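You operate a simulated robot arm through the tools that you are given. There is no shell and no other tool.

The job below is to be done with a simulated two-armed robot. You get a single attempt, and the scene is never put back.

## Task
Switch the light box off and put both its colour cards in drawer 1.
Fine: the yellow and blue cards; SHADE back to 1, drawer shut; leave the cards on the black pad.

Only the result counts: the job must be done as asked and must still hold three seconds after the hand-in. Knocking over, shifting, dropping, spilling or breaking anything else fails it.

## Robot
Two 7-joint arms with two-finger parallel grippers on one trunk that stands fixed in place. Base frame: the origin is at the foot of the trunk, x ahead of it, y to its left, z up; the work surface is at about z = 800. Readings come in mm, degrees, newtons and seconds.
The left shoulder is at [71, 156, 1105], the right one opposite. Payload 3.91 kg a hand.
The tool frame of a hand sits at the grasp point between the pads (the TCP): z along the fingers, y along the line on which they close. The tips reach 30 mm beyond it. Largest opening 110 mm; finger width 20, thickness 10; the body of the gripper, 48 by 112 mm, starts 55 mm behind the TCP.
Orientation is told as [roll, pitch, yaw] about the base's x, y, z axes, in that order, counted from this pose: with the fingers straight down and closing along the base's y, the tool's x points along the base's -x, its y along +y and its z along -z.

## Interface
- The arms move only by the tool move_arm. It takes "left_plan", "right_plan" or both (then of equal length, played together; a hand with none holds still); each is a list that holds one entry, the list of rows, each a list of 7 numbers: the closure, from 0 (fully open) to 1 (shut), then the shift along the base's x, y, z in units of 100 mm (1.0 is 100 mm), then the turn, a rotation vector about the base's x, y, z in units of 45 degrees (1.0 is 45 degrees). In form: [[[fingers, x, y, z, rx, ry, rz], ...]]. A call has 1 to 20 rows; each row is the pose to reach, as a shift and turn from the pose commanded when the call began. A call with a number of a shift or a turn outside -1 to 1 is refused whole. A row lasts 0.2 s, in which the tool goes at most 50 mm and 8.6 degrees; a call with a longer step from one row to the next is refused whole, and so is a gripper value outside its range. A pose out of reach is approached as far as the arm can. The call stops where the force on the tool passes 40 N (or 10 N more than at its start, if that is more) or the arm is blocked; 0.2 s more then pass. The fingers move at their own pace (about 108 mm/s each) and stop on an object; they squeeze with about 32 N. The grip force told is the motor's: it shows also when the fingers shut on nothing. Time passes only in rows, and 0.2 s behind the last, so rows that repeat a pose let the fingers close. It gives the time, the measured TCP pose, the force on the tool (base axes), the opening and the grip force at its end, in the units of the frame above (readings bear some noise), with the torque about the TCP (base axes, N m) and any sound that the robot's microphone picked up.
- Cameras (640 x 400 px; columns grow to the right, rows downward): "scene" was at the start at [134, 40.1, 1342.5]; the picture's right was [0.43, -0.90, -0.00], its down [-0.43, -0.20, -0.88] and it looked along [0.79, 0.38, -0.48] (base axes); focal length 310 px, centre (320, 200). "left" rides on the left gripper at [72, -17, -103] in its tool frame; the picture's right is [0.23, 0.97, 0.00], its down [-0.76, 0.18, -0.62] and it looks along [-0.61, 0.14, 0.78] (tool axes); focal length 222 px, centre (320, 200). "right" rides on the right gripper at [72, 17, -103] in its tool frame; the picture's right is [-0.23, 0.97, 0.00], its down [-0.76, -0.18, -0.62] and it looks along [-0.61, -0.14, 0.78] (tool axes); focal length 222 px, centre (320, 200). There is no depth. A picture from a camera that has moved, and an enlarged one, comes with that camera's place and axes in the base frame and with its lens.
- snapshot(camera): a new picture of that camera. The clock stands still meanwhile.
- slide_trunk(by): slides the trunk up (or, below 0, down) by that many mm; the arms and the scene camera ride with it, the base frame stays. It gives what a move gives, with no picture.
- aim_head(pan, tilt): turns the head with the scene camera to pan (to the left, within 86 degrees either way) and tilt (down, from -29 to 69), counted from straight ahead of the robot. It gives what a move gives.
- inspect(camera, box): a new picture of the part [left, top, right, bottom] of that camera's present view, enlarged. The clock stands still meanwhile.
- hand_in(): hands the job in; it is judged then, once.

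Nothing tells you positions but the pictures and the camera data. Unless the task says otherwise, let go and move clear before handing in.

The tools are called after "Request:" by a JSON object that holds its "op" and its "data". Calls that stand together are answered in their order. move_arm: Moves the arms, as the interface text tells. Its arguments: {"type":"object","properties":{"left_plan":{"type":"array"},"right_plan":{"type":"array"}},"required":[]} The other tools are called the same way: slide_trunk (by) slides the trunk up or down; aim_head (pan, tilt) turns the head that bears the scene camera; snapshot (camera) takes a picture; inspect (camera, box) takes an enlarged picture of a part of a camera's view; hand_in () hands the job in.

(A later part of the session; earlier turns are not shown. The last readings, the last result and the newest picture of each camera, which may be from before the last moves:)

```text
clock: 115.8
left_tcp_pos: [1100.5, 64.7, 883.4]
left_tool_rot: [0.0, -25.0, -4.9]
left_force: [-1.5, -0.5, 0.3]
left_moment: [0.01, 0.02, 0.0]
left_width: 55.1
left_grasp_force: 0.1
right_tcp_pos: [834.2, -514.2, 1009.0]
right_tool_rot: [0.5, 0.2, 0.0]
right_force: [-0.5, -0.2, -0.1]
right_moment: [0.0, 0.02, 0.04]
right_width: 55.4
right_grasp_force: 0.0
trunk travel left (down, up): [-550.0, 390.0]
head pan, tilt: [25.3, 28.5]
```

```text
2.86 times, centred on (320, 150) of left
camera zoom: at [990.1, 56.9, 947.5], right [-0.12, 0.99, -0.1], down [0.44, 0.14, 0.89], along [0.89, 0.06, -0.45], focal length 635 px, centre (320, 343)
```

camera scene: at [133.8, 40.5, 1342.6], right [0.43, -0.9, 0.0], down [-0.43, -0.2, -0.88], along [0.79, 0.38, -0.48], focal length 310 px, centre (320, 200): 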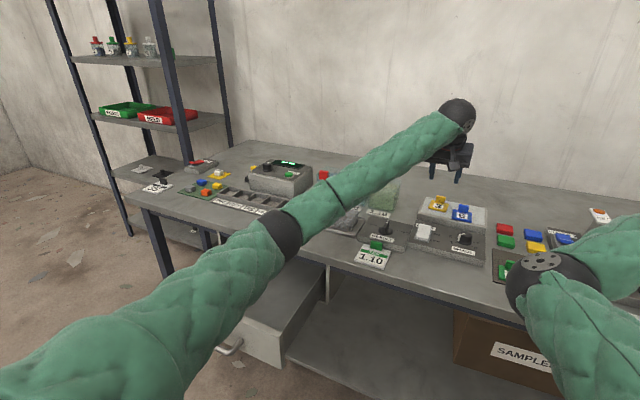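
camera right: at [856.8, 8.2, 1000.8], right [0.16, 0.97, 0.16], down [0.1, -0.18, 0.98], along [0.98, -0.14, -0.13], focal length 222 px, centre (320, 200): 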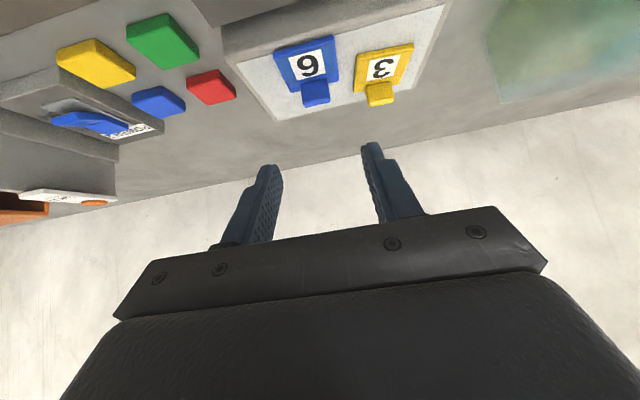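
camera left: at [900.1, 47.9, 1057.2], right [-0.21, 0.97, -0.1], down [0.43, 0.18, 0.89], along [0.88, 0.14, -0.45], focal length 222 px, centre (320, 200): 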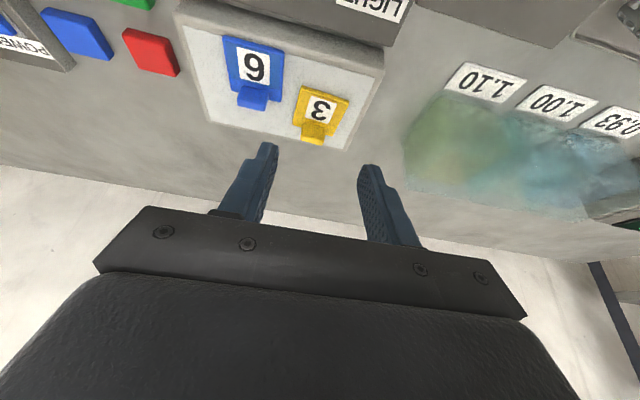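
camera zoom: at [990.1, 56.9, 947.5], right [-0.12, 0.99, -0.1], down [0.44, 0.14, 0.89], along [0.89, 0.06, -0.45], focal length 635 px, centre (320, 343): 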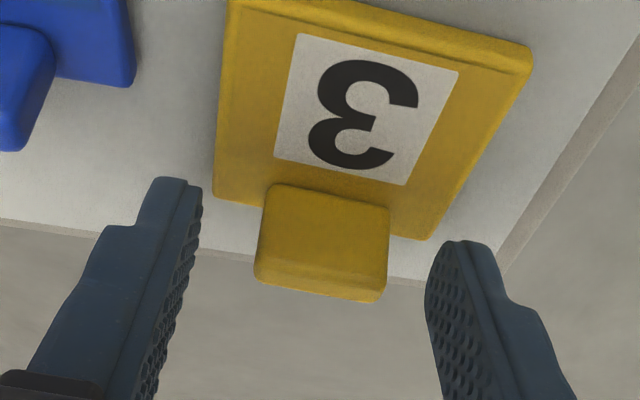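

The fingers straddle the tab almost down to its base. Closing.

Request:
{"op": "move_arm", "data": {"left_plan": [[[1, 0, 0, 0, 0, 0, 0], [1, 0, 0, 0, 0, 0, 0], [1, 0, 0, 0, 0, 0, 0], [1, 0, 0, 0, 0, 0, 0]]]}}

Request:
{"op": "move_arm", "data": {"left_plan": [[[1, 0, 0, 0.02, 0, 0, 0], [1, 0, 0, 0.05, 0, 0, 0], [1, 0, 0, 0.08, 0, 0, 0], [1, 0, 0, 0.12, 0, 0, 0]]]}}

Request:
{"op": "inspect", "data": {"camera": "left", "box": [224, 80, 416, 220]}}

```text
clock: 116.8
left_tcp_pos: [1098.8, 63.1, 882.3]
left_tool_rot: [0.0, -24.9, -4.9]
left_force: [0.7, 0.4, 0.0]
left_moment: [0.03, -0.03, 0.01]
left_width: 28.8
left_grasp_force: 32.0
right_tcp_pos: [834.5, -514.5, 1009.4]
right_tool_rot: [0.3, 0.2, 0.0]
right_force: [-0.4, 0.0, -0.1]
right_moment: [0.0, 0.02, 0.0]
right_width: 55.2
right_grasp_force: 0.0
trunk travel left (down, up): [-550.0, 390.0]
head pan, tilt: [25.3, 28.5]
```

```text
clock: 117.8
left_tcp_pos: [1101.3, 65.4, 894.8]
left_tool_rot: [0.0, -25.1, -4.9]
left_force: [0.1, 0.0, -0.6]
left_moment: [0.02, 0.0, -0.02]
left_width: 28.8
left_grasp_force: 31.9
right_tcp_pos: [833.2, -515.3, 1009.7]
right_tool_rot: [0.5, 0.1, 0.1]
right_force: [0.5, 0.1, 0.3]
right_moment: [0.03, 0.02, -0.02]
right_width: 54.8
right_grasp_force: 0.0
trunk travel left (down, up): [-550.0, 390.0]
head pan, tilt: [25.3, 28.5]
```

```text
2.86 times, centred on (320, 150) of left
camera zoom: at [990.3, 56.8, 958.8], right [-0.12, 0.99, -0.1], down [0.44, 0.14, 0.89], along [0.89, 0.07, -0.45], focal length 635 px, centre (320, 343)
```

zoom: 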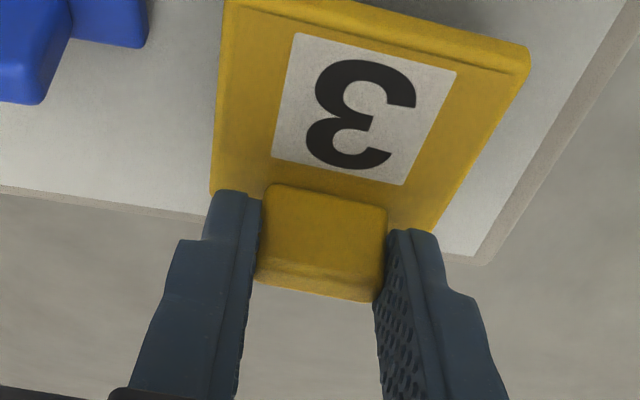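

The yellow card is lifted. Carrying it up and back around the arc toward the drawer at moderate speed.

Request:
{"op": "move_arm", "data": {"left_plan": [[[1, 0, 0, 0.06, 0, 0, 0], [1, 0, 0, 0.14, 0, 0, 0], [1, -0.02, 0, 0.26, 0, 0, 0], [1, -0.05, 0, 0.4, 0, 0, 0], [1, -0.1, 0, 0.56, 0, 0, 0], [1, -0.15, 0, 0.72, 0, 0, 0], [1, -0.2, 0, 0.86, 0, 0, 0], [1, -0.25, 0, 1.0, 0, 0, 0]]]}}

Request:
{"op": "move_arm", "data": {"left_plan": [[[1, -0.12, 0.06, 0.02, 0, 0, 0], [1, -0.26, 0.14, 0.04, 0, 0, 0], [1, -0.42, 0.23, 0.06, 0, 0, 0], [1, -0.58, 0.33, 0.08, 0, 0, 0], [1, -0.74, 0.44, 0.1, 0, 0, 0], [1, -0.88, 0.55, 0.1, 0, 0, 0], [1, -1.0, 0.66, 0.1, 0, 0, 0]]]}}

Request:
{"op": "move_arm", "data": {"left_plan": [[[1, -0.08, 0.15, 0, 0, 0, 0], [1, -0.16, 0.3, 0, 0, 0, 0], [1, -0.24, 0.48, 0, 0, 0, 0], [1, -0.32, 0.66, 0, 0, 0, 0], [1, -0.4, 0.83, 0, 0, 0, 0], [1, -0.45, 1.0, 0, 0, 0, 0]]]}}

Request:
{"op": "snapshot", "data": {"camera": "left"}}

Request:
{"op": "snapshot", "data": {"camera": "scene"}}

```text
clock: 119.6
left_tcp_pos: [1075.9, 63.8, 995.7]
left_tool_rot: [0.1, -24.9, -4.9]
left_force: [0.7, 0.6, -0.6]
left_moment: [-0.01, -0.02, 0.01]
left_width: 28.5
left_grasp_force: 31.6
right_tcp_pos: [833.2, -514.5, 1009.5]
right_tool_rot: [0.5, 0.2, 0.0]
right_force: [0.4, 0.6, 0.1]
right_moment: [-0.01, 0.05, -0.01]
right_width: 55.0
right_grasp_force: 0.1
trunk travel left (down, up): [-550.0, 390.0]
head pan, tilt: [25.3, 28.5]
```

```text
clock: 121.2
left_tcp_pos: [976.0, 130.0, 1004.9]
left_tool_rot: [0.1, -25.0, -5.0]
left_force: [-0.7, -0.3, -0.1]
left_moment: [-0.01, -0.01, 0.01]
left_width: 28.7
left_grasp_force: 31.7
right_tcp_pos: [833.6, -514.5, 1009.4]
right_tool_rot: [0.3, 0.2, 0.0]
right_force: [0.9, 0.0, 0.9]
right_moment: [-0.04, 0.02, -0.01]
right_width: 55.0
right_grasp_force: 0.2
trunk travel left (down, up): [-550.0, 390.0]
head pan, tilt: [25.3, 28.5]
```

```text
clock: 122.6
left_tcp_pos: [930.3, 230.2, 1003.0]
left_tool_rot: [-0.1, -25.0, -5.0]
left_force: [0.1, -1.1, -0.6]
left_moment: [0.0, -0.01, -0.01]
left_width: 28.5
left_grasp_force: 32.2
right_tcp_pos: [834.4, -514.8, 1009.8]
right_tool_rot: [0.3, 0.3, 0.0]
right_force: [0.0, 0.4, -0.7]
right_moment: [0.03, 0.0, 0.0]
right_width: 55.0
right_grasp_force: 0.2
trunk travel left (down, up): [-550.0, 390.0]
head pan, tilt: [25.3, 28.5]
```

```text
taken
camera left: at [820.4, 223.3, 1068.1], right [-0.12, 0.99, -0.1], down [0.44, 0.14, 0.89], along [0.89, 0.06, -0.45], focal length 222 px, centre (320, 200)
```

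left: 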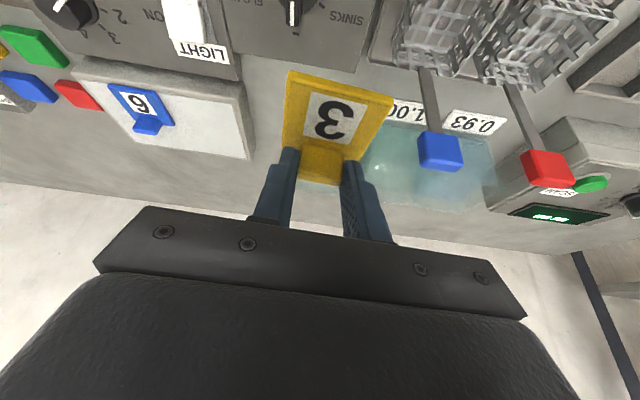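

```text
taken
camera scene: at [134.2, 40.1, 1342.5], right [0.43, -0.9, 0.0], down [-0.43, -0.2, -0.88], along [0.79, 0.38, -0.48], focal length 310 px, centre (320, 200)
```

scene: 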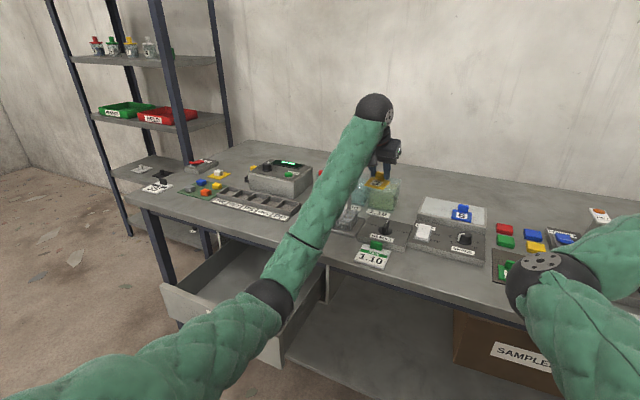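

The card is secure. Continuing over the front part of the bench, clear of the levers.

Request:
{"op": "move_arm", "data": {"left_plan": [[[1, -0.1, 0.15, 0, 0, 0, 0], [1, -0.2, 0.3, 0, 0, 0, 0], [1, -0.32, 0.48, 0, 0, 0, 0], [1, -0.44, 0.66, 0, 0, 0, 0], [1, -0.55, 0.83, 0, 0, 0, 0], [1, -0.65, 1.0, 0, 0, 0, 0]]]}}

Request:
{"op": "move_arm", "data": {"left_plan": [[[1, -0.15, 0.15, 0, 0, 0, 0], [1, -0.3, 0.3, 0, 0, 0, 0], [1, -0.46, 0.48, 0, 0, 0, 0], [1, -0.62, 0.66, 0, 0, 0, 0], [1, -0.77, 0.83, 0, 0, 0, 0], [1, -0.9, 1.0, 0, 0, 0, 0]]]}}

Request:
{"op": "move_arm", "data": {"left_plan": [[[1, -0.18, 0.1, 0, 0, 0, 0], [1, -0.36, 0.2, 0, 0, 0, 0], [1, -0.54, 0.3, 0, 0, 0, 0], [1, -0.7, 0.4, 0, 0, 0, 0], [1, -0.86, 0.5, 0, 0, 0, 0], [1, -1.0, 0.6, 0, 0, 0, 0]]]}}

Request:
{"op": "snapshot", "data": {"camera": "left"}}

Request:
{"op": "snapshot", "data": {"camera": "scene"}}

```text
clock: 124.0
left_tcp_pos: [865.4, 331.0, 1003.7]
left_tool_rot: [0.0, -25.0, -4.9]
left_force: [0.5, -0.9, -0.5]
left_moment: [-0.02, -0.03, -0.01]
left_width: 28.6
left_grasp_force: 31.4
right_tcp_pos: [833.8, -514.3, 1011.1]
right_tool_rot: [0.3, 0.2, 0.0]
right_force: [-0.1, 0.9, -0.5]
right_moment: [0.03, -0.01, 0.0]
right_width: 55.0
right_grasp_force: 0.0
trunk travel left (down, up): [-550.0, 390.0]
head pan, tilt: [25.3, 28.5]
```

```text
clock: 125.4
left_tcp_pos: [774.9, 429.4, 1004.5]
left_tool_rot: [0.0, -25.0, -4.9]
left_force: [0.7, -0.4, -0.5]
left_moment: [-0.02, 0.02, -0.04]
left_width: 28.6
left_grasp_force: 32.3
right_tcp_pos: [833.7, -514.1, 1011.3]
right_tool_rot: [0.3, 0.2, 0.0]
right_force: [0.7, -0.5, 0.3]
right_moment: [0.0, -0.04, 0.01]
right_width: 55.1
right_grasp_force: 0.0
trunk travel left (down, up): [-550.0, 390.0]
head pan, tilt: [25.3, 28.5]
```

```text
clock: 126.8
left_tcp_pos: [675.5, 490.8, 1004.2]
left_tool_rot: [0.0, -25.0, -5.1]
left_force: [-0.2, 0.3, -0.1]
left_moment: [-0.03, 0.03, -0.03]
left_width: 28.4
left_grasp_force: 31.8
right_tcp_pos: [834.3, -514.0, 1010.5]
right_tool_rot: [0.3, 0.2, 0.0]
right_force: [-0.7, -0.3, 1.5]
right_moment: [-0.01, -0.02, -0.01]
right_width: 55.0
right_grasp_force: 0.1
trunk travel left (down, up): [-550.0, 390.0]
head pan, tilt: [25.3, 28.5]
```

```text
taken
camera left: at [565.0, 482.8, 1068.5], right [-0.12, 0.99, -0.1], down [0.44, 0.14, 0.89], along [0.89, 0.06, -0.45], focal length 222 px, centre (320, 200)
```

left: 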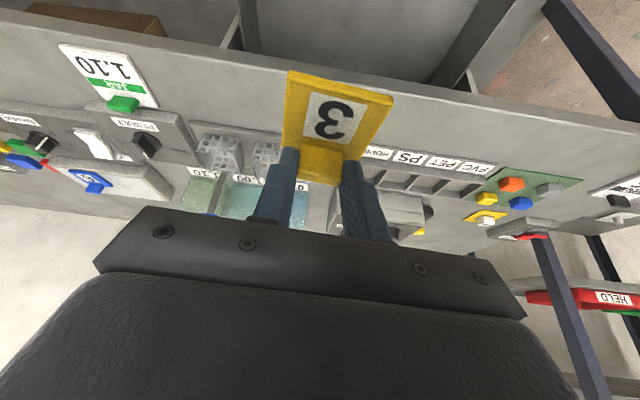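

```text
taken
camera scene: at [133.6, 40.2, 1342.6], right [0.43, -0.9, 0.0], down [-0.43, -0.2, -0.88], along [0.8, 0.37, -0.48], focal length 310 px, centre (320, 200)
```

scene: 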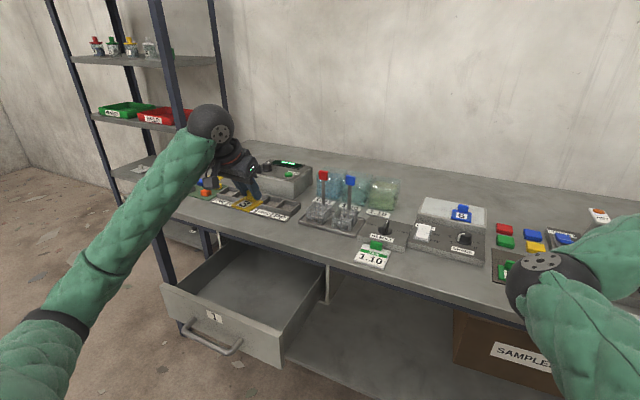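

The yellow card is above the open drawer. I'll zoom in to measure the drawer's inside.

Request:
{"op": "inspect", "data": {"camera": "scene", "box": [150, 235, 342, 365]}}

```text
3.08 times, centred on (246, 300) of scene
camera zoom: at [133.6, 40.2, 1342.6], right [0.43, -0.9, 0.0], down [-0.43, -0.2, -0.88], along [0.8, 0.37, -0.48], focal length 954 px, centre (548, -108)
```

zoom: 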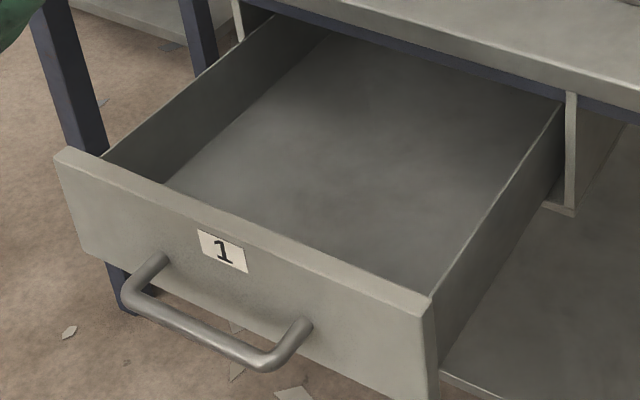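

The drawer floor is at z≈606, its walls' tops at ~697–720, and it's empty. I'll move to above the placing spot (tip x≈715, y≈545) and descend.

Request:
{"op": "move_arm", "data": {"left_plan": [[[1, 0.05, 0.1, -0.1, 0, 0, 0], [1, 0.1, 0.2, -0.22, 0, 0, 0], [1, 0.16, 0.32, -0.36, 0, 0, 0], [1, 0.22, 0.43, -0.5, 0, 0, 0], [1, 0.26, 0.54, -0.66, 0, 0, 0], [1, 0.26, 0.54, -0.82, 0, 0, 0], [1, 0.26, 0.54, -1.0, 0, 0, 0]]]}}

Request:
{"op": "snapshot", "data": {"camera": "scene"}}

Request:
{"op": "snapshot", "data": {"camera": "left"}}

```text
clock: 128.4
left_tcp_pos: [701.5, 544.0, 903.8]
left_tool_rot: [-0.1, -24.9, -4.9]
left_force: [-1.0, 1.0, 0.2]
left_moment: [0.0, 0.01, -0.01]
left_width: 28.6
left_grasp_force: 31.6
right_tcp_pos: [834.9, -514.7, 1010.6]
right_tool_rot: [0.3, 0.2, 0.0]
right_force: [-0.4, -0.4, 0.6]
right_moment: [-0.03, -0.01, -0.04]
right_width: 55.1
right_grasp_force: 0.0
trunk travel left (down, up): [-550.0, 390.0]
head pan, tilt: [25.3, 28.5]
```

```text
taken
camera scene: at [134.0, 40.4, 1342.5], right [0.43, -0.9, 0.0], down [-0.43, -0.2, -0.88], along [0.79, 0.38, -0.48], focal length 310 px, centre (320, 200)
```

scene: 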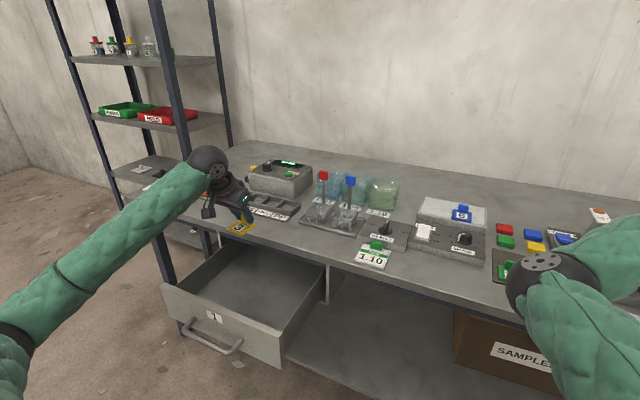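

```text
taken
camera left: at [591.1, 536.7, 968.7], right [-0.12, 0.99, -0.1], down [0.44, 0.14, 0.89], along [0.89, 0.06, -0.45], focal length 222 px, centre (320, 200)
```

left: 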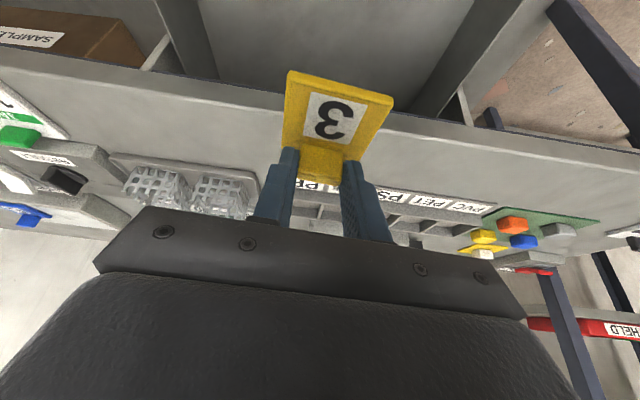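

Request:
{"op": "inspect", "data": {"camera": "left", "box": [200, 40, 488, 220]}}

Request:
{"op": "inspect", "data": {"camera": "scene", "box": [180, 180, 308, 260]}}

```text
2.22 times, centred on (344, 130) of left
camera zoom: at [591.1, 536.7, 968.7], right [-0.12, 0.99, -0.1], down [0.44, 0.14, 0.89], along [0.89, 0.06, -0.45], focal length 494 px, centre (267, 356)
```

zoom: 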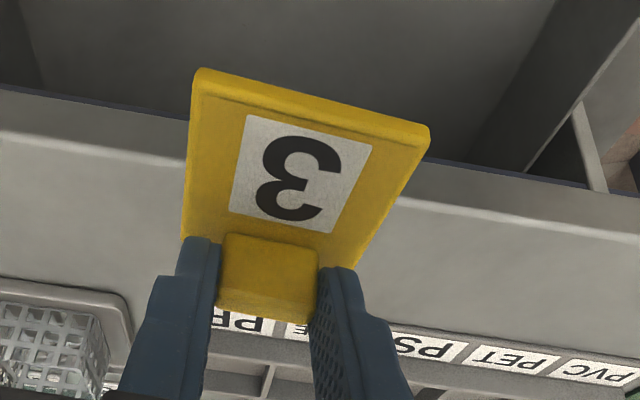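

```text
5.00 times, centred on (244, 220) of scene
camera zoom: at [134.0, 40.4, 1342.5], right [0.43, -0.9, 0.0], down [-0.43, -0.2, -0.88], along [0.79, 0.38, -0.48], focal length 1549 px, centre (700, 100)
```

zoom: 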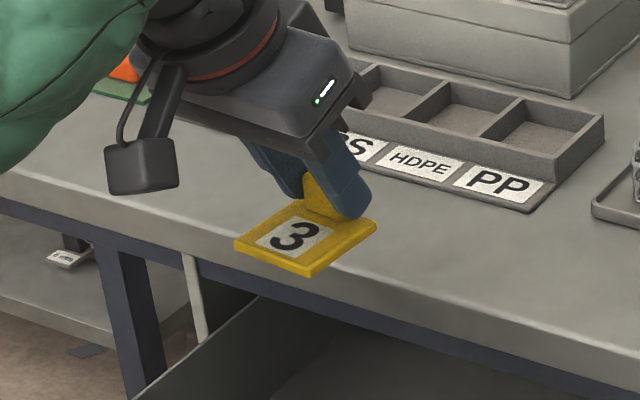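

Clearance to the bench edge (x≈751) is about 27 mm. Descending straight down into the drawer.

Request:
{"op": "move_arm", "data": {"left_plan": [[[1, 0, 0, -0.12, 0, 0, 0], [1, 0, 0, -0.3, 0, 0, 0], [1, 0, 0, -0.48, 0, 0, 0], [1, 0, 0, -0.66, 0, 0, 0], [1, 0, 0, -0.84, 0, 0, 0], [1, 0, 0, -1.0, 0, 0, 0]]]}}

Request:
{"op": "move_arm", "data": {"left_plan": [[[1, 0, 0, -0.12, 0, 0, 0], [1, 0, 0, -0.3, 0, 0, 0], [1, 0, 0, -0.48, 0, 0, 0], [1, 0, 0, -0.66, 0, 0, 0], [1, 0, 0, -0.84, 0, 0, 0], [1, 0, 0, -1.0, 0, 0, 0]]]}}

Request:
{"op": "snapshot", "data": {"camera": "scene"}}

Request:
{"op": "snapshot", "data": {"camera": "left"}}

```text
clock: 129.8
left_tcp_pos: [700.2, 544.0, 804.4]
left_tool_rot: [-0.1, -25.0, -4.9]
left_force: [0.7, 0.4, -0.4]
left_moment: [-0.02, -0.02, 0.04]
left_width: 28.8
left_grasp_force: 31.7
right_tcp_pos: [834.4, -513.6, 1008.5]
right_tool_rot: [0.3, 0.3, 0.1]
right_force: [0.6, 0.2, 0.2]
right_moment: [0.02, 0.0, 0.0]
right_width: 55.2
right_grasp_force: 0.0
trunk travel left (down, up): [-550.0, 390.0]
head pan, tilt: [25.3, 28.5]
```

```text
clock: 131.2
left_tcp_pos: [699.5, 542.6, 705.7]
left_tool_rot: [0.0, -25.0, -4.9]
left_force: [0.6, 0.3, -0.2]
left_moment: [-0.01, -0.03, 0.0]
left_width: 28.9
left_grasp_force: 32.5
right_tcp_pos: [832.8, -514.6, 1008.4]
right_tool_rot: [0.2, 0.2, 0.0]
right_force: [-0.8, -0.7, 0.1]
right_moment: [0.0, -0.04, -0.02]
right_width: 55.1
right_grasp_force: 0.1
trunk travel left (down, up): [-550.0, 390.0]
head pan, tilt: [25.3, 28.5]
```

```text
taken
camera scene: at [134.1, 40.2, 1342.5], right [0.43, -0.9, 0.0], down [-0.43, -0.2, -0.88], along [0.79, 0.38, -0.48], focal length 310 px, centre (320, 200)
```

scene: 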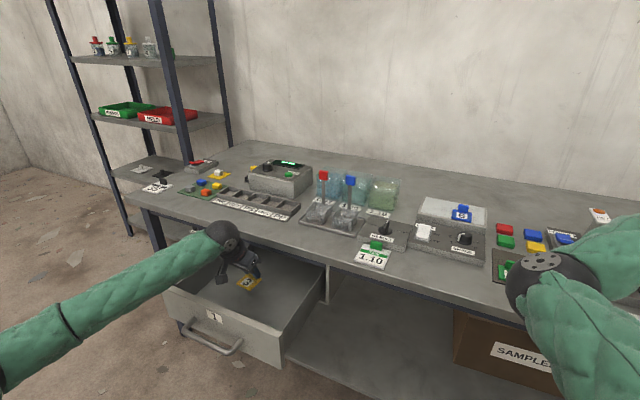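

```text
taken
camera left: at [590.5, 535.6, 769.0], right [-0.12, 0.99, -0.1], down [0.44, 0.14, 0.89], along [0.89, 0.06, -0.45], focal length 222 px, centre (320, 200)
```

left: 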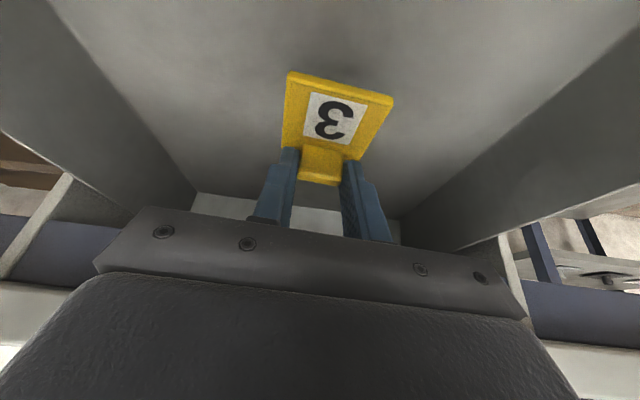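

The card is inside the drawer. Lowering the last bit in small steps while watching the force.

Request:
{"op": "move_arm", "data": {"left_plan": [[[1, 0, 0, -0.1, 0, 0, 0], [1, 0, 0, -0.22, 0, 0, 0], [1, 0, 0, -0.34, 0, 0, 0], [1, 0, 0, -0.42, 0, 0, 0], [1, 0, 0, -0.48, 0, 0, 0]]]}}

Request:
{"op": "move_arm", "data": {"left_plan": [[[1, 0, 0, -0.03, 0, 0, 0], [1, 0, 0, -0.05, 0, 0, 0]]]}}

Request:
{"op": "inspect", "data": {"camera": "scene", "box": [170, 220, 330, 340]}}

```text
clock: 132.4
left_tcp_pos: [700.6, 543.1, 656.6]
left_tool_rot: [0.0, -25.0, -5.1]
left_force: [-0.3, -1.1, -0.9]
left_moment: [-0.01, -0.03, -0.02]
left_width: 28.5
left_grasp_force: 32.3
right_tcp_pos: [833.7, -515.2, 1009.6]
right_tool_rot: [0.3, 0.1, 0.0]
right_force: [1.0, 0.4, 0.7]
right_moment: [0.02, -0.02, 0.01]
right_width: 54.9
right_grasp_force: 0.1
trunk travel left (down, up): [-550.0, 390.0]
head pan, tilt: [25.3, 28.5]
```

```text
clock: 133.0
left_tcp_pos: [701.2, 543.8, 652.8]
left_tool_rot: [0.0, -25.0, -5.0]
left_force: [0.2, -0.5, -0.5]
left_moment: [0.01, -0.02, 0.0]
left_width: 28.8
left_grasp_force: 32.0
right_tcp_pos: [834.1, -514.4, 1009.1]
right_tool_rot: [0.2, 0.2, 0.0]
right_force: [-0.3, 0.0, -0.9]
right_moment: [-0.03, -0.03, 0.03]
right_width: 54.8
right_grasp_force: 0.0
trunk travel left (down, up): [-550.0, 390.0]
head pan, tilt: [25.3, 28.5]
```

```text
3.33 times, centred on (250, 280) of scene
camera zoom: at [133.9, 40.0, 1342.5], right [0.43, -0.9, 0.0], down [-0.43, -0.2, -0.88], along [0.79, 0.38, -0.48], focal length 1033 px, centre (553, -67)
```

zoom: 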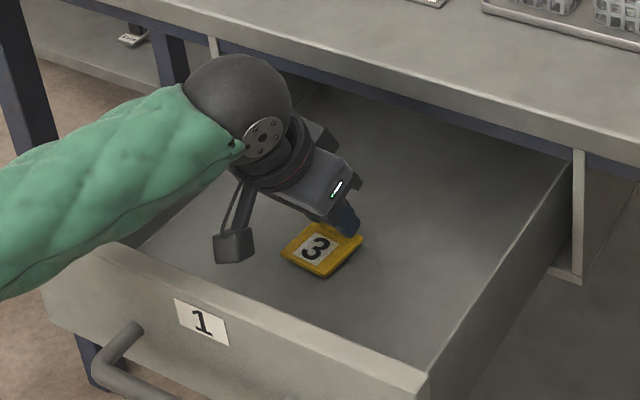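

Request:
{"op": "move_arm", "data": {"left_plan": [[[1, 0, 0, -0.02, 0, 0, 0], [1, 0, 0, -0.04, 0, 0, 0]]]}}

Request:
{"op": "move_arm", "data": {"left_plan": [[[1, 0, 0, -0.015, 0, 0, 0], [1, 0, 0, -0.03, 0, 0, 0]]]}}

```text
clock: 133.6
left_tcp_pos: [700.6, 544.8, 647.4]
left_tool_rot: [0.0, -25.0, -4.8]
left_force: [0.0, -0.3, -0.5]
left_moment: [-0.02, 0.0, 0.0]
left_width: 28.9
left_grasp_force: 32.0
right_tcp_pos: [833.7, -513.4, 1009.1]
right_tool_rot: [0.3, 0.2, 0.0]
right_force: [-0.3, -0.3, 0.3]
right_moment: [0.02, 0.03, -0.01]
right_width: 55.1
right_grasp_force: 0.0
trunk travel left (down, up): [-550.0, 390.0]
head pan, tilt: [25.3, 28.5]
```

```text
clock: 134.2
left_tcp_pos: [701.7, 544.6, 645.2]
left_tool_rot: [0.0, -25.0, -5.0]
left_force: [-0.7, -0.2, -0.1]
left_moment: [0.0, 0.03, 0.02]
left_width: 28.9
left_grasp_force: 31.9
right_tcp_pos: [833.6, -513.3, 1010.0]
right_tool_rot: [0.3, 0.1, -0.1]
right_force: [-0.1, -1.0, 0.3]
right_moment: [-0.01, 0.01, -0.06]
right_width: 55.1
right_grasp_force: 0.0
trunk travel left (down, up): [-550.0, 390.0]
head pan, tilt: [25.3, 28.5]
```

Request:
{"op": "move_arm", "data": {"left_plan": [[[1, 0, 0, -0.015, 0, 0, 0], [1, 0, 0, -0.03, 0, 0, 0]]]}}

Request:
{"op": "inspect", "data": {"camera": "left", "box": [224, 50, 448, 200]}}

Request:
{"op": "inspect", "data": {"camera": "scene", "box": [230, 270, 294, 310]}}

```text
clock: 134.8
left_tcp_pos: [701.9, 544.4, 643.9]
left_tool_rot: [0.0, -25.1, -5.0]
left_force: [0.3, -1.6, 9.0]
left_moment: [-0.04, 0.28, 0.05]
left_width: 28.8
left_grasp_force: 31.8
right_tcp_pos: [833.1, -515.2, 1009.1]
right_tool_rot: [0.4, 0.2, 0.0]
right_force: [-0.1, 0.1, 0.3]
right_moment: [-0.04, 0.0, 0.01]
right_width: 54.9
right_grasp_force: 0.1
trunk travel left (down, up): [-550.0, 390.0]
head pan, tilt: [25.3, 28.5]
```

```text
2.67 times, centred on (336, 125) of left
camera zoom: at [590.5, 536.8, 708.0], right [-0.12, 0.99, -0.1], down [0.44, 0.14, 0.89], along [0.89, 0.06, -0.45], focal length 592 px, centre (277, 400)
```

zoom: 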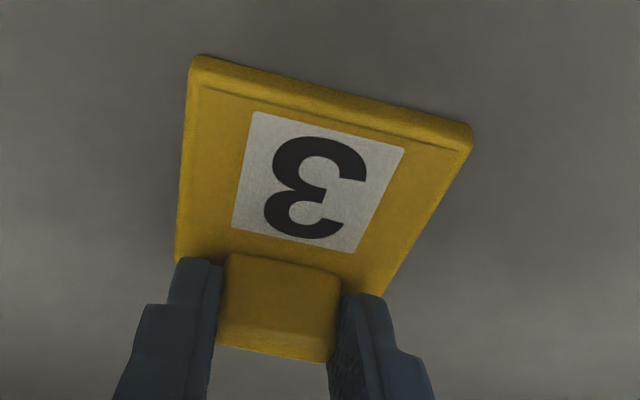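

```text
10.00 times, centred on (262, 290) of scene
camera zoom: at [133.4, 39.5, 1342.8], right [0.43, -0.9, 0.0], down [-0.43, -0.2, -0.88], along [0.8, 0.38, -0.48], focal length 3099 px, centre (900, -700)
```

zoom: 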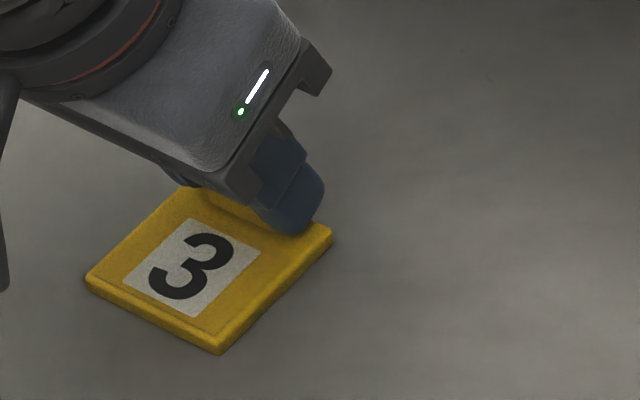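

The card rests on the drawer floor (9 N). Releasing and lifting off along the finger direction.

Request:
{"op": "move_arm", "data": {"left_plan": [[[0.7, 0, 0, 0, 0, 0, 0], [0.55, 0, 0, 0, 0, 0, 0], [0.5, 0, 0, 0, 0, 0, 0], [0.5, -0.05, 0, 0.11, 0, 0, 0], [0.5, -0.14, 0, 0.31, 0, 0, 0], [0.5, -0.24, 0, 0.55, 0, 0, 0], [0.5, -0.3, 0, 0.8, 0, 0, 0], [0.5, -0.3, 0, 1.0, 0, 0, 0]]]}}

Request:
{"op": "snapshot", "data": {"camera": "left"}}

Request:
{"op": "snapshot", "data": {"camera": "scene"}}

```text
clock: 136.6
left_tcp_pos: [669.9, 541.5, 742.2]
left_tool_rot: [-0.1, -25.0, -4.8]
left_force: [0.3, 0.0, -0.3]
left_moment: [0.0, 0.02, 0.0]
left_width: 55.2
left_grasp_force: 0.2
right_tcp_pos: [832.9, -514.7, 1009.7]
right_tool_rot: [0.4, 0.2, 0.0]
right_force: [-0.2, -0.1, 0.5]
right_moment: [0.01, -0.02, 0.0]
right_width: 55.1
right_grasp_force: 0.1
trunk travel left (down, up): [-550.0, 390.0]
head pan, tilt: [25.3, 28.5]
```

```text
taken
camera left: at [559.9, 535.1, 807.4], right [-0.12, 0.99, -0.1], down [0.44, 0.14, 0.89], along [0.89, 0.07, -0.45], focal length 222 px, centre (320, 200)
```

left: 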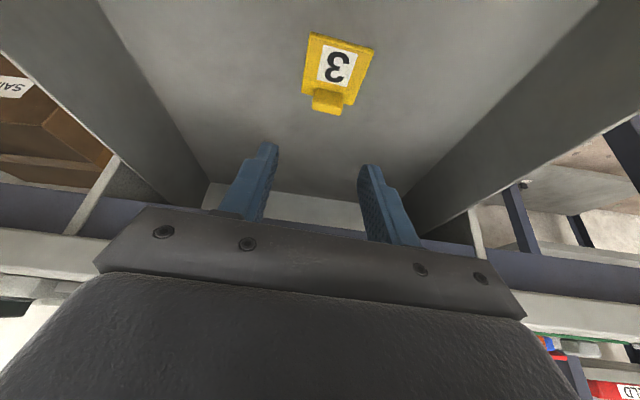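

```text
taken
camera scene: at [133.8, 39.9, 1342.5], right [0.43, -0.9, 0.0], down [-0.43, -0.2, -0.88], along [0.79, 0.38, -0.48], focal length 310 px, centre (320, 200)
```

scene: 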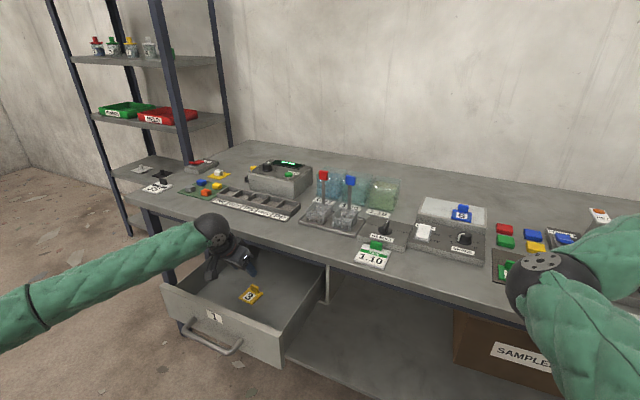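

Yellow is in the drawer. I retrace the same path back up and around for the blue card.

Request:
{"op": "move_arm", "data": {"left_plan": [[[0.5, 0.05, 0, 0.3, 0, 0, 0], [0.5, 0.15, 0, 0.6, 0, 0, 0], [0.5, 0.3, 0, 0.9, 0, 0, 0], [0.5, 0.3, 0, 1.0, 0, 0, 0]]]}}

Request:
{"op": "move_arm", "data": {"left_plan": [[[0.5, 0, 0, 0.3, 0, 0, 0], [0.5, 0, 0, 0.6, 0, 0, 0], [0.5, -0.05, -0.1, 0.8, 0, 0, 0], [0.5, -0.15, -0.3, 0.95, 0, 0, 0], [0.5, -0.25, -0.5, 1.0, 0, 0, 0]]]}}

Request:
{"op": "move_arm", "data": {"left_plan": [[[0.5, 0.1, -0.05, 0.25, 0, 0, 0.0], [0.5, 0.35, -0.2, 0.5, 0, 0, 0.0], [0.5, 0.7, -0.42, 0.62, 0, 0, 0.0], [0.5, 1.0, -0.6, 0.62, 0, 0, 0.0]]]}}

Request:
{"op": "move_arm", "data": {"left_plan": [[[0.5, 0.25, -0.27, 0, 0, 0, 0.02], [0.5, 0.5, -0.54, 0, 0, 0, 0.05], [0.5, 0.72, -0.8, 0, 0, 0, 0.08], [0.5, 0.9, -1.0, 0, 0, 0, 0.111]]]}}

Request:
{"op": "move_arm", "data": {"left_plan": [[[0.5, 0.2, -0.27, 0, 0, 0, 0], [0.5, 0.38, -0.54, 0, 0, 0, 0], [0.5, 0.53, -0.8, 0, 0, 0, 0], [0.5, 0.65, -1.0, 0, 0, 0, 0]]]}}

Request:
{"op": "snapshot", "data": {"camera": "scene"}}

```text
clock: 137.6
left_tcp_pos: [700.6, 546.3, 843.6]
left_tool_rot: [-0.1, -25.2, -5.0]
left_force: [0.4, 0.3, -0.6]
left_moment: [0.0, -0.01, 0.01]
left_width: 55.0
left_grasp_force: 0.0
right_tcp_pos: [833.7, -515.4, 1009.6]
right_tool_rot: [0.3, 0.2, 0.1]
right_force: [0.6, 0.3, 0.2]
right_moment: [0.0, -0.04, -0.01]
right_width: 55.3
right_grasp_force: 0.1
trunk travel left (down, up): [-550.0, 390.0]
head pan, tilt: [25.3, 28.5]
```

```text
clock: 138.8
left_tcp_pos: [674.5, 492.3, 943.2]
left_tool_rot: [0.0, -25.0, -5.1]
left_force: [0.4, 1.0, -0.5]
left_moment: [-0.03, 0.01, 0.01]
left_width: 54.7
left_grasp_force: 0.1
right_tcp_pos: [833.9, -514.2, 1009.0]
right_tool_rot: [0.4, 0.2, 0.1]
right_force: [0.7, 0.1, -0.4]
right_moment: [0.03, -0.01, 0.03]
right_width: 54.9
right_grasp_force: 0.1
trunk travel left (down, up): [-550.0, 390.0]
head pan, tilt: [25.3, 28.5]
```

```text
clock: 139.8
left_tcp_pos: [776.7, 433.6, 1004.1]
left_tool_rot: [0.0, -24.9, -4.9]
left_force: [0.6, -0.4, -0.1]
left_moment: [0.03, 0.03, 0.0]
left_width: 55.3
left_grasp_force: 0.0
right_tcp_pos: [835.2, -515.0, 1009.6]
right_tool_rot: [0.4, 0.3, 0.0]
right_force: [-0.2, -0.1, -0.7]
right_moment: [0.0, -0.01, -0.01]
right_width: 55.1
right_grasp_force: 0.0
trunk travel left (down, up): [-550.0, 390.0]
head pan, tilt: [25.3, 28.5]
```

```text
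clock: 140.8
left_tcp_pos: [867.1, 333.0, 1002.6]
left_tool_rot: [0.0, -25.0, 0.1]
left_force: [0.2, -0.2, 0.3]
left_moment: [0.0, 0.01, -0.01]
left_width: 55.0
left_grasp_force: 0.1
right_tcp_pos: [834.9, -514.2, 1008.6]
right_tool_rot: [0.3, 0.2, -0.1]
right_force: [-0.4, -0.5, 1.6]
right_moment: [0.0, -0.01, -0.01]
right_width: 55.1
right_grasp_force: 0.0
trunk travel left (down, up): [-550.0, 390.0]
head pan, tilt: [25.3, 28.5]
```

```text
clock: 141.8
left_tcp_pos: [931.4, 232.3, 1004.1]
left_tool_rot: [0.0, -25.0, 0.1]
left_force: [-0.1, -0.3, -0.1]
left_moment: [0.02, -0.05, -0.02]
left_width: 55.1
left_grasp_force: 0.0
right_tcp_pos: [834.5, -514.3, 1009.2]
right_tool_rot: [0.3, 0.2, 0.0]
right_force: [0.7, -0.2, -0.7]
right_moment: [0.03, 0.0, 0.0]
right_width: 55.1
right_grasp_force: 0.0
trunk travel left (down, up): [-550.0, 390.0]
head pan, tilt: [25.3, 28.5]
```

```text
taken
camera scene: at [134.3, 39.8, 1342.5], right [0.43, -0.9, 0.0], down [-0.43, -0.2, -0.88], along [0.79, 0.38, -0.48], focal length 310 px, centre (320, 200)
```

scene: 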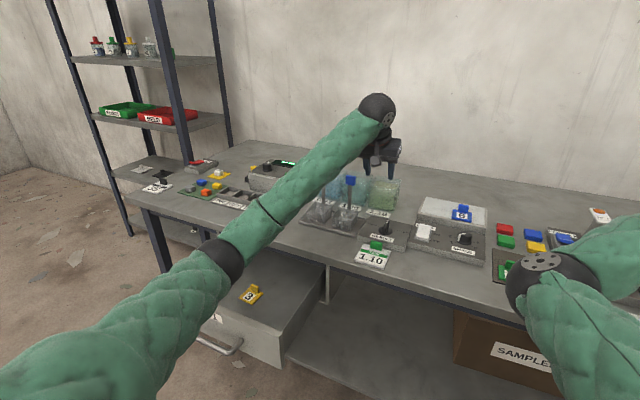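

Request:
{"op": "move_arm", "data": {"left_plan": [[[0.5, 0.12, -0.27, 0, 0, 0, 0], [0.5, 0.24, -0.54, 0, 0, 0, 0], [0.5, 0.36, -0.8, 0, 0, 0, 0], [0.5, 0.45, -1.0, 0, 0, 0, 0]]]}}

Request:
{"op": "move_arm", "data": {"left_plan": [[[0.5, 0.05, -0.27, 0, 0, 0, 0], [0.5, 0.1, -0.54, 0, 0, 0, 0], [0.5, 0.12, -0.8, 0, 0, 0, 0], [0.5, 0.12, -1.0, 0, 0, 0, 0]]]}}

Request:
{"op": "move_arm", "data": {"left_plan": [[[0.5, 0.05, -0.2, 0, 0, 0, 0], [0.5, 0.1, -0.4, 0, 0, 0, 0], [0.5, 0.1, -0.4, 0, 0, 0, 0]]]}}

Request:
{"op": "snapshot", "data": {"camera": "left"}}

Request:
{"op": "snapshot", "data": {"camera": "scene"}}

```text
clock: 142.8
left_tcp_pos: [975.3, 133.1, 1005.4]
left_tool_rot: [0.0, -25.0, 0.1]
left_force: [-0.1, 0.8, 0.6]
left_moment: [-0.02, 0.02, -0.02]
left_width: 55.0
left_grasp_force: 0.1
right_tcp_pos: [833.7, -513.3, 1008.2]
right_tool_rot: [0.5, 0.2, 0.0]
right_force: [-0.5, -0.6, 0.4]
right_moment: [-0.01, -0.02, 0.01]
right_width: 55.1
right_grasp_force: 0.0
trunk travel left (down, up): [-550.0, 390.0]
head pan, tilt: [25.3, 28.5]
```

```text
clock: 143.8
left_tcp_pos: [990.4, 34.5, 1004.0]
left_tool_rot: [0.0, -25.0, 0.1]
left_force: [-0.2, 0.0, 0.1]
left_moment: [0.0, 0.01, -0.02]
left_width: 55.1
left_grasp_force: 0.0
right_tcp_pos: [834.5, -515.8, 1009.8]
right_tool_rot: [0.4, 0.1, -0.1]
right_force: [0.4, 0.5, 0.5]
right_moment: [0.0, 0.01, 0.0]
right_width: 55.1
right_grasp_force: 0.2
trunk travel left (down, up): [-550.0, 390.0]
head pan, tilt: [25.3, 28.5]
```

```text
clock: 144.6
left_tcp_pos: [1000.1, -4.2, 1003.3]
left_tool_rot: [-0.1, -25.1, 0.0]
left_force: [0.7, 0.1, -0.4]
left_moment: [0.0, 0.01, 0.02]
left_width: 55.0
left_grasp_force: 0.0
right_tcp_pos: [834.9, -513.6, 1010.6]
right_tool_rot: [0.5, 0.2, 0.0]
right_force: [-0.5, -0.1, -0.1]
right_moment: [-0.02, 0.02, 0.02]
right_width: 55.0
right_grasp_force: 0.0
trunk travel left (down, up): [-550.0, 390.0]
head pan, tilt: [25.3, 28.5]
```

```text
taken
camera left: at [890.4, -21.8, 1067.9], right [-0.21, 0.97, -0.1], down [0.43, 0.18, 0.89], along [0.88, 0.14, -0.45], focal length 222 px, centre (320, 200)
```

left: 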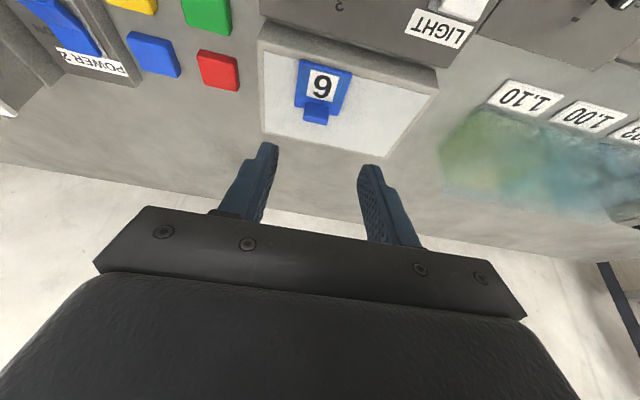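

```text
taken
camera scene: at [134.2, 39.9, 1342.5], right [0.43, -0.9, 0.0], down [-0.43, -0.2, -0.88], along [0.79, 0.38, -0.48], focal length 310 px, centre (320, 200)
```

scene: 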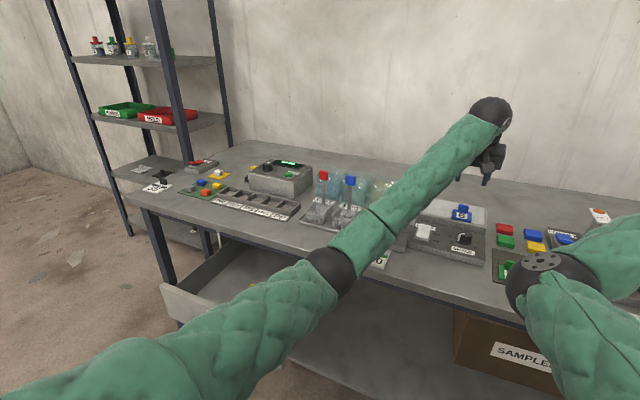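

Request:
{"op": "inspect", "data": {"camera": "left", "box": [240, 30, 432, 170]}}

Request:
{"op": "inspect", "data": {"camera": "scene", "box": [430, 190, 494, 230]}}

```text
2.86 times, centred on (336, 100) of left
camera zoom: at [890.4, -21.8, 1067.9], right [-0.21, 0.97, -0.1], down [0.43, 0.18, 0.89], along [0.88, 0.14, -0.45], focal length 635 px, centre (274, 486)
```

zoom: 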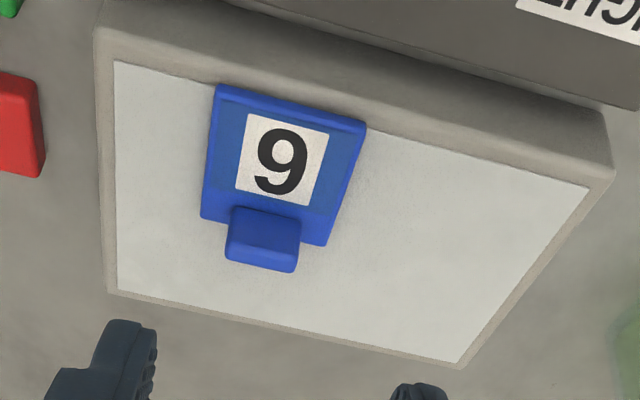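

```text
10.00 times, centred on (462, 210) of scene
camera zoom: at [134.2, 39.9, 1342.5], right [0.43, -0.9, 0.0], down [-0.43, -0.2, -0.88], along [0.79, 0.38, -0.48], focal length 3099 px, centre (-1100, 100)
```

zoom: 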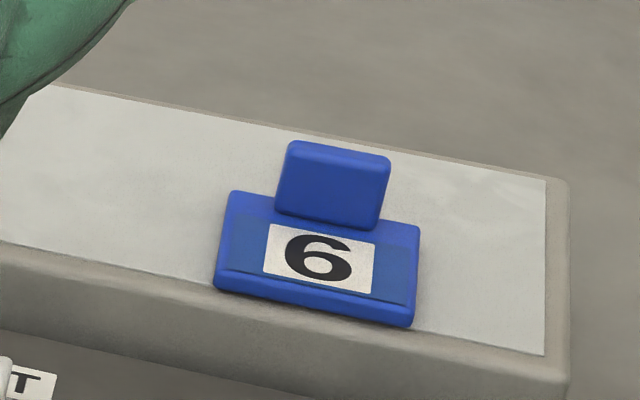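

Blue's tab is at about (1078, -6), square to the hand. Moving to its pre-grasp point.

Request:
{"op": "move_arm", "data": {"left_plan": [[[0.5, 0.12, -0.01, -0.19, 0, 0, 0], [0.5, 0.25, -0.018, -0.38, 0, 0, 0], [0.5, 0.379, -0.018, -0.574, 0, 0, 0], [0.5, 0.379, -0.018, -0.574, 0, 0, 0]]]}}

Request:
{"op": "inspect", "data": {"camera": "left", "box": [224, 50, 416, 190]}}

```text
clock: 145.6
left_tcp_pos: [1036.9, -5.6, 945.1]
left_tool_rot: [0.0, -24.9, 0.1]
left_force: [-0.4, -0.5, 0.4]
left_moment: [-0.02, 0.03, -0.02]
left_width: 55.0
left_grasp_force: 0.1
right_tcp_pos: [833.6, -514.8, 1009.9]
right_tool_rot: [0.4, 0.2, -0.1]
right_force: [-0.3, -0.6, 0.5]
right_moment: [0.02, 0.02, -0.03]
right_width: 54.9
right_grasp_force: 0.1
trunk travel left (down, up): [-550.0, 390.0]
head pan, tilt: [25.3, 28.5]
```

```text
2.86 times, centred on (320, 120) of left
camera zoom: at [927.8, -22.9, 1009.9], right [-0.21, 0.97, -0.1], down [0.43, 0.18, 0.89], along [0.88, 0.14, -0.45], focal length 635 px, centre (320, 429)
```

zoom: 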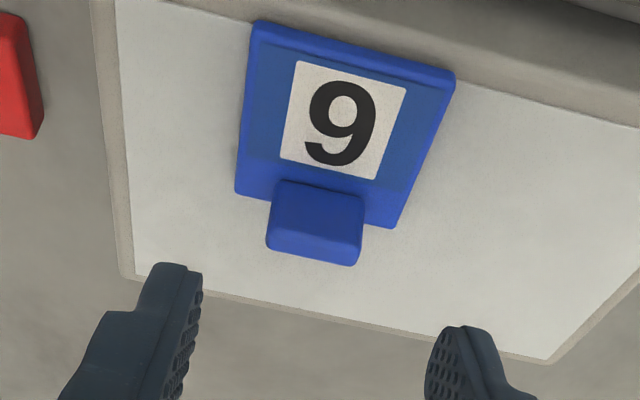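

Alignment matches the successful yellow grasp; correcting 1 mm in y and advancing.

Request:
{"op": "move_arm", "data": {"left_plan": [[[0.5, 0.07, -0.011, -0.15, 0, 0, 0], [0.5, 0.14, -0.011, -0.3, 0, 0, 0], [0.5, 0.21, -0.011, -0.45, 0, 0, 0], [0.5, 0.26, -0.011, -0.55, 0, 0, 0], [0.5, 0.294, -0.011, -0.61, 0, 0, 0], [0.5, 0.294, -0.011, -0.61, 0, 0, 0]]]}}

Request:
{"op": "inspect", "data": {"camera": "left", "box": [224, 80, 416, 220]}}

```text
clock: 147.0
left_tcp_pos: [1066.5, -8.7, 884.8]
left_tool_rot: [0.0, -25.1, 0.0]
left_force: [-0.6, -0.6, 0.6]
left_moment: [-0.01, 0.02, -0.02]
left_width: 55.1
left_grasp_force: 0.0
right_tcp_pos: [834.8, -515.1, 1009.2]
right_tool_rot: [0.3, 0.2, 0.1]
right_force: [-0.1, -0.7, 0.7]
right_moment: [-0.03, -0.03, -0.03]
right_width: 54.8
right_grasp_force: 0.1
trunk travel left (down, up): [-550.0, 390.0]
head pan, tilt: [25.3, 28.5]
```

```text
2.86 times, centred on (320, 150) of left
camera zoom: at [957.3, -26.2, 950.0], right [-0.21, 0.97, -0.1], down [0.43, 0.18, 0.89], along [0.88, 0.14, -0.45], focal length 635 px, centre (320, 343)
```

zoom: 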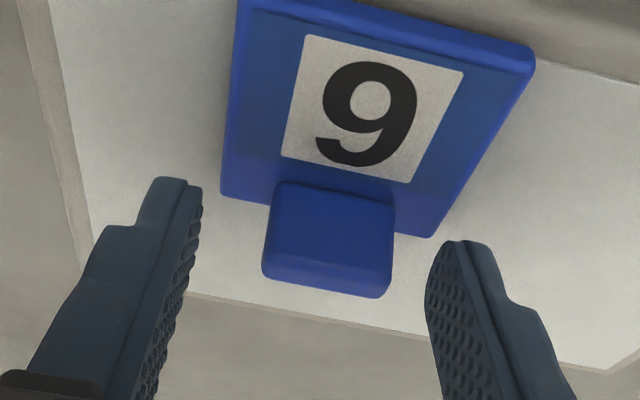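

Good straddle, same as with yellow. Closing and lifting slightly.

Request:
{"op": "move_arm", "data": {"left_plan": [[[1, 0, 0, 0, 0, 0, 0], [1, 0, 0, 0, 0, 0, 0], [1, 0, 0, 0, 0, 0, 0], [1, 0, 0, 0, 0, 0, 0]]]}}

Request:
{"op": "move_arm", "data": {"left_plan": [[[1, 0, 0, 0.02, 0, 0, 0], [1, 0, 0, 0.05, 0, 0, 0], [1, 0, 0, 0.08, 0, 0, 0], [1, 0, 0, 0.12, 0, 0, 0]]]}}

Request:
{"op": "inspect", "data": {"camera": "left", "box": [224, 80, 416, 220]}}

```text
clock: 148.0
left_tcp_pos: [1067.0, -10.3, 885.8]
left_tool_rot: [0.1, -25.0, 0.0]
left_force: [-0.2, -0.7, -0.6]
left_moment: [-0.05, 0.02, 0.04]
left_width: 29.0
left_grasp_force: 32.0
right_tcp_pos: [833.2, -514.0, 1009.0]
right_tool_rot: [0.4, 0.3, 0.1]
right_force: [-0.1, 0.1, -0.3]
right_moment: [0.02, 0.0, -0.03]
right_width: 54.9
right_grasp_force: 0.0
trunk travel left (down, up): [-550.0, 390.0]
head pan, tilt: [25.3, 28.5]
```

```text
clock: 149.0
left_tcp_pos: [1066.0, -9.1, 897.4]
left_tool_rot: [0.0, -24.9, 0.0]
left_force: [-0.1, 0.1, 0.6]
left_moment: [0.02, -0.01, -0.02]
left_width: 28.7
left_grasp_force: 32.3
right_tcp_pos: [833.8, -515.7, 1009.9]
right_tool_rot: [0.4, 0.2, 0.0]
right_force: [-0.8, 0.7, -0.1]
right_moment: [0.0, 0.01, 0.02]
right_width: 55.2
right_grasp_force: 0.0
trunk travel left (down, up): [-550.0, 390.0]
head pan, tilt: [25.3, 28.5]
```

```text
2.86 times, centred on (320, 150) of left
camera zoom: at [956.7, -25.7, 961.5], right [-0.21, 0.97, -0.1], down [0.43, 0.18, 0.89], along [0.88, 0.14, -0.45], focal length 635 px, centre (320, 343)
```

zoom: 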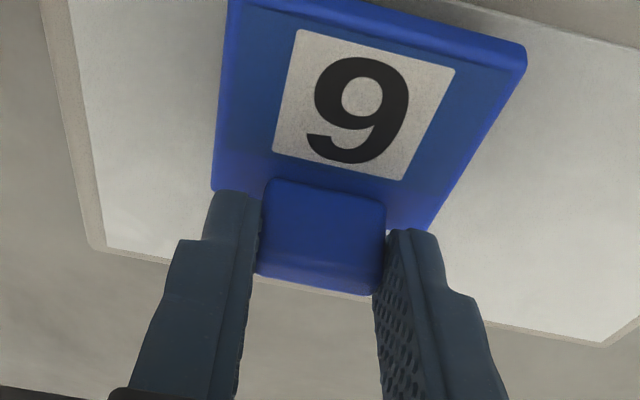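

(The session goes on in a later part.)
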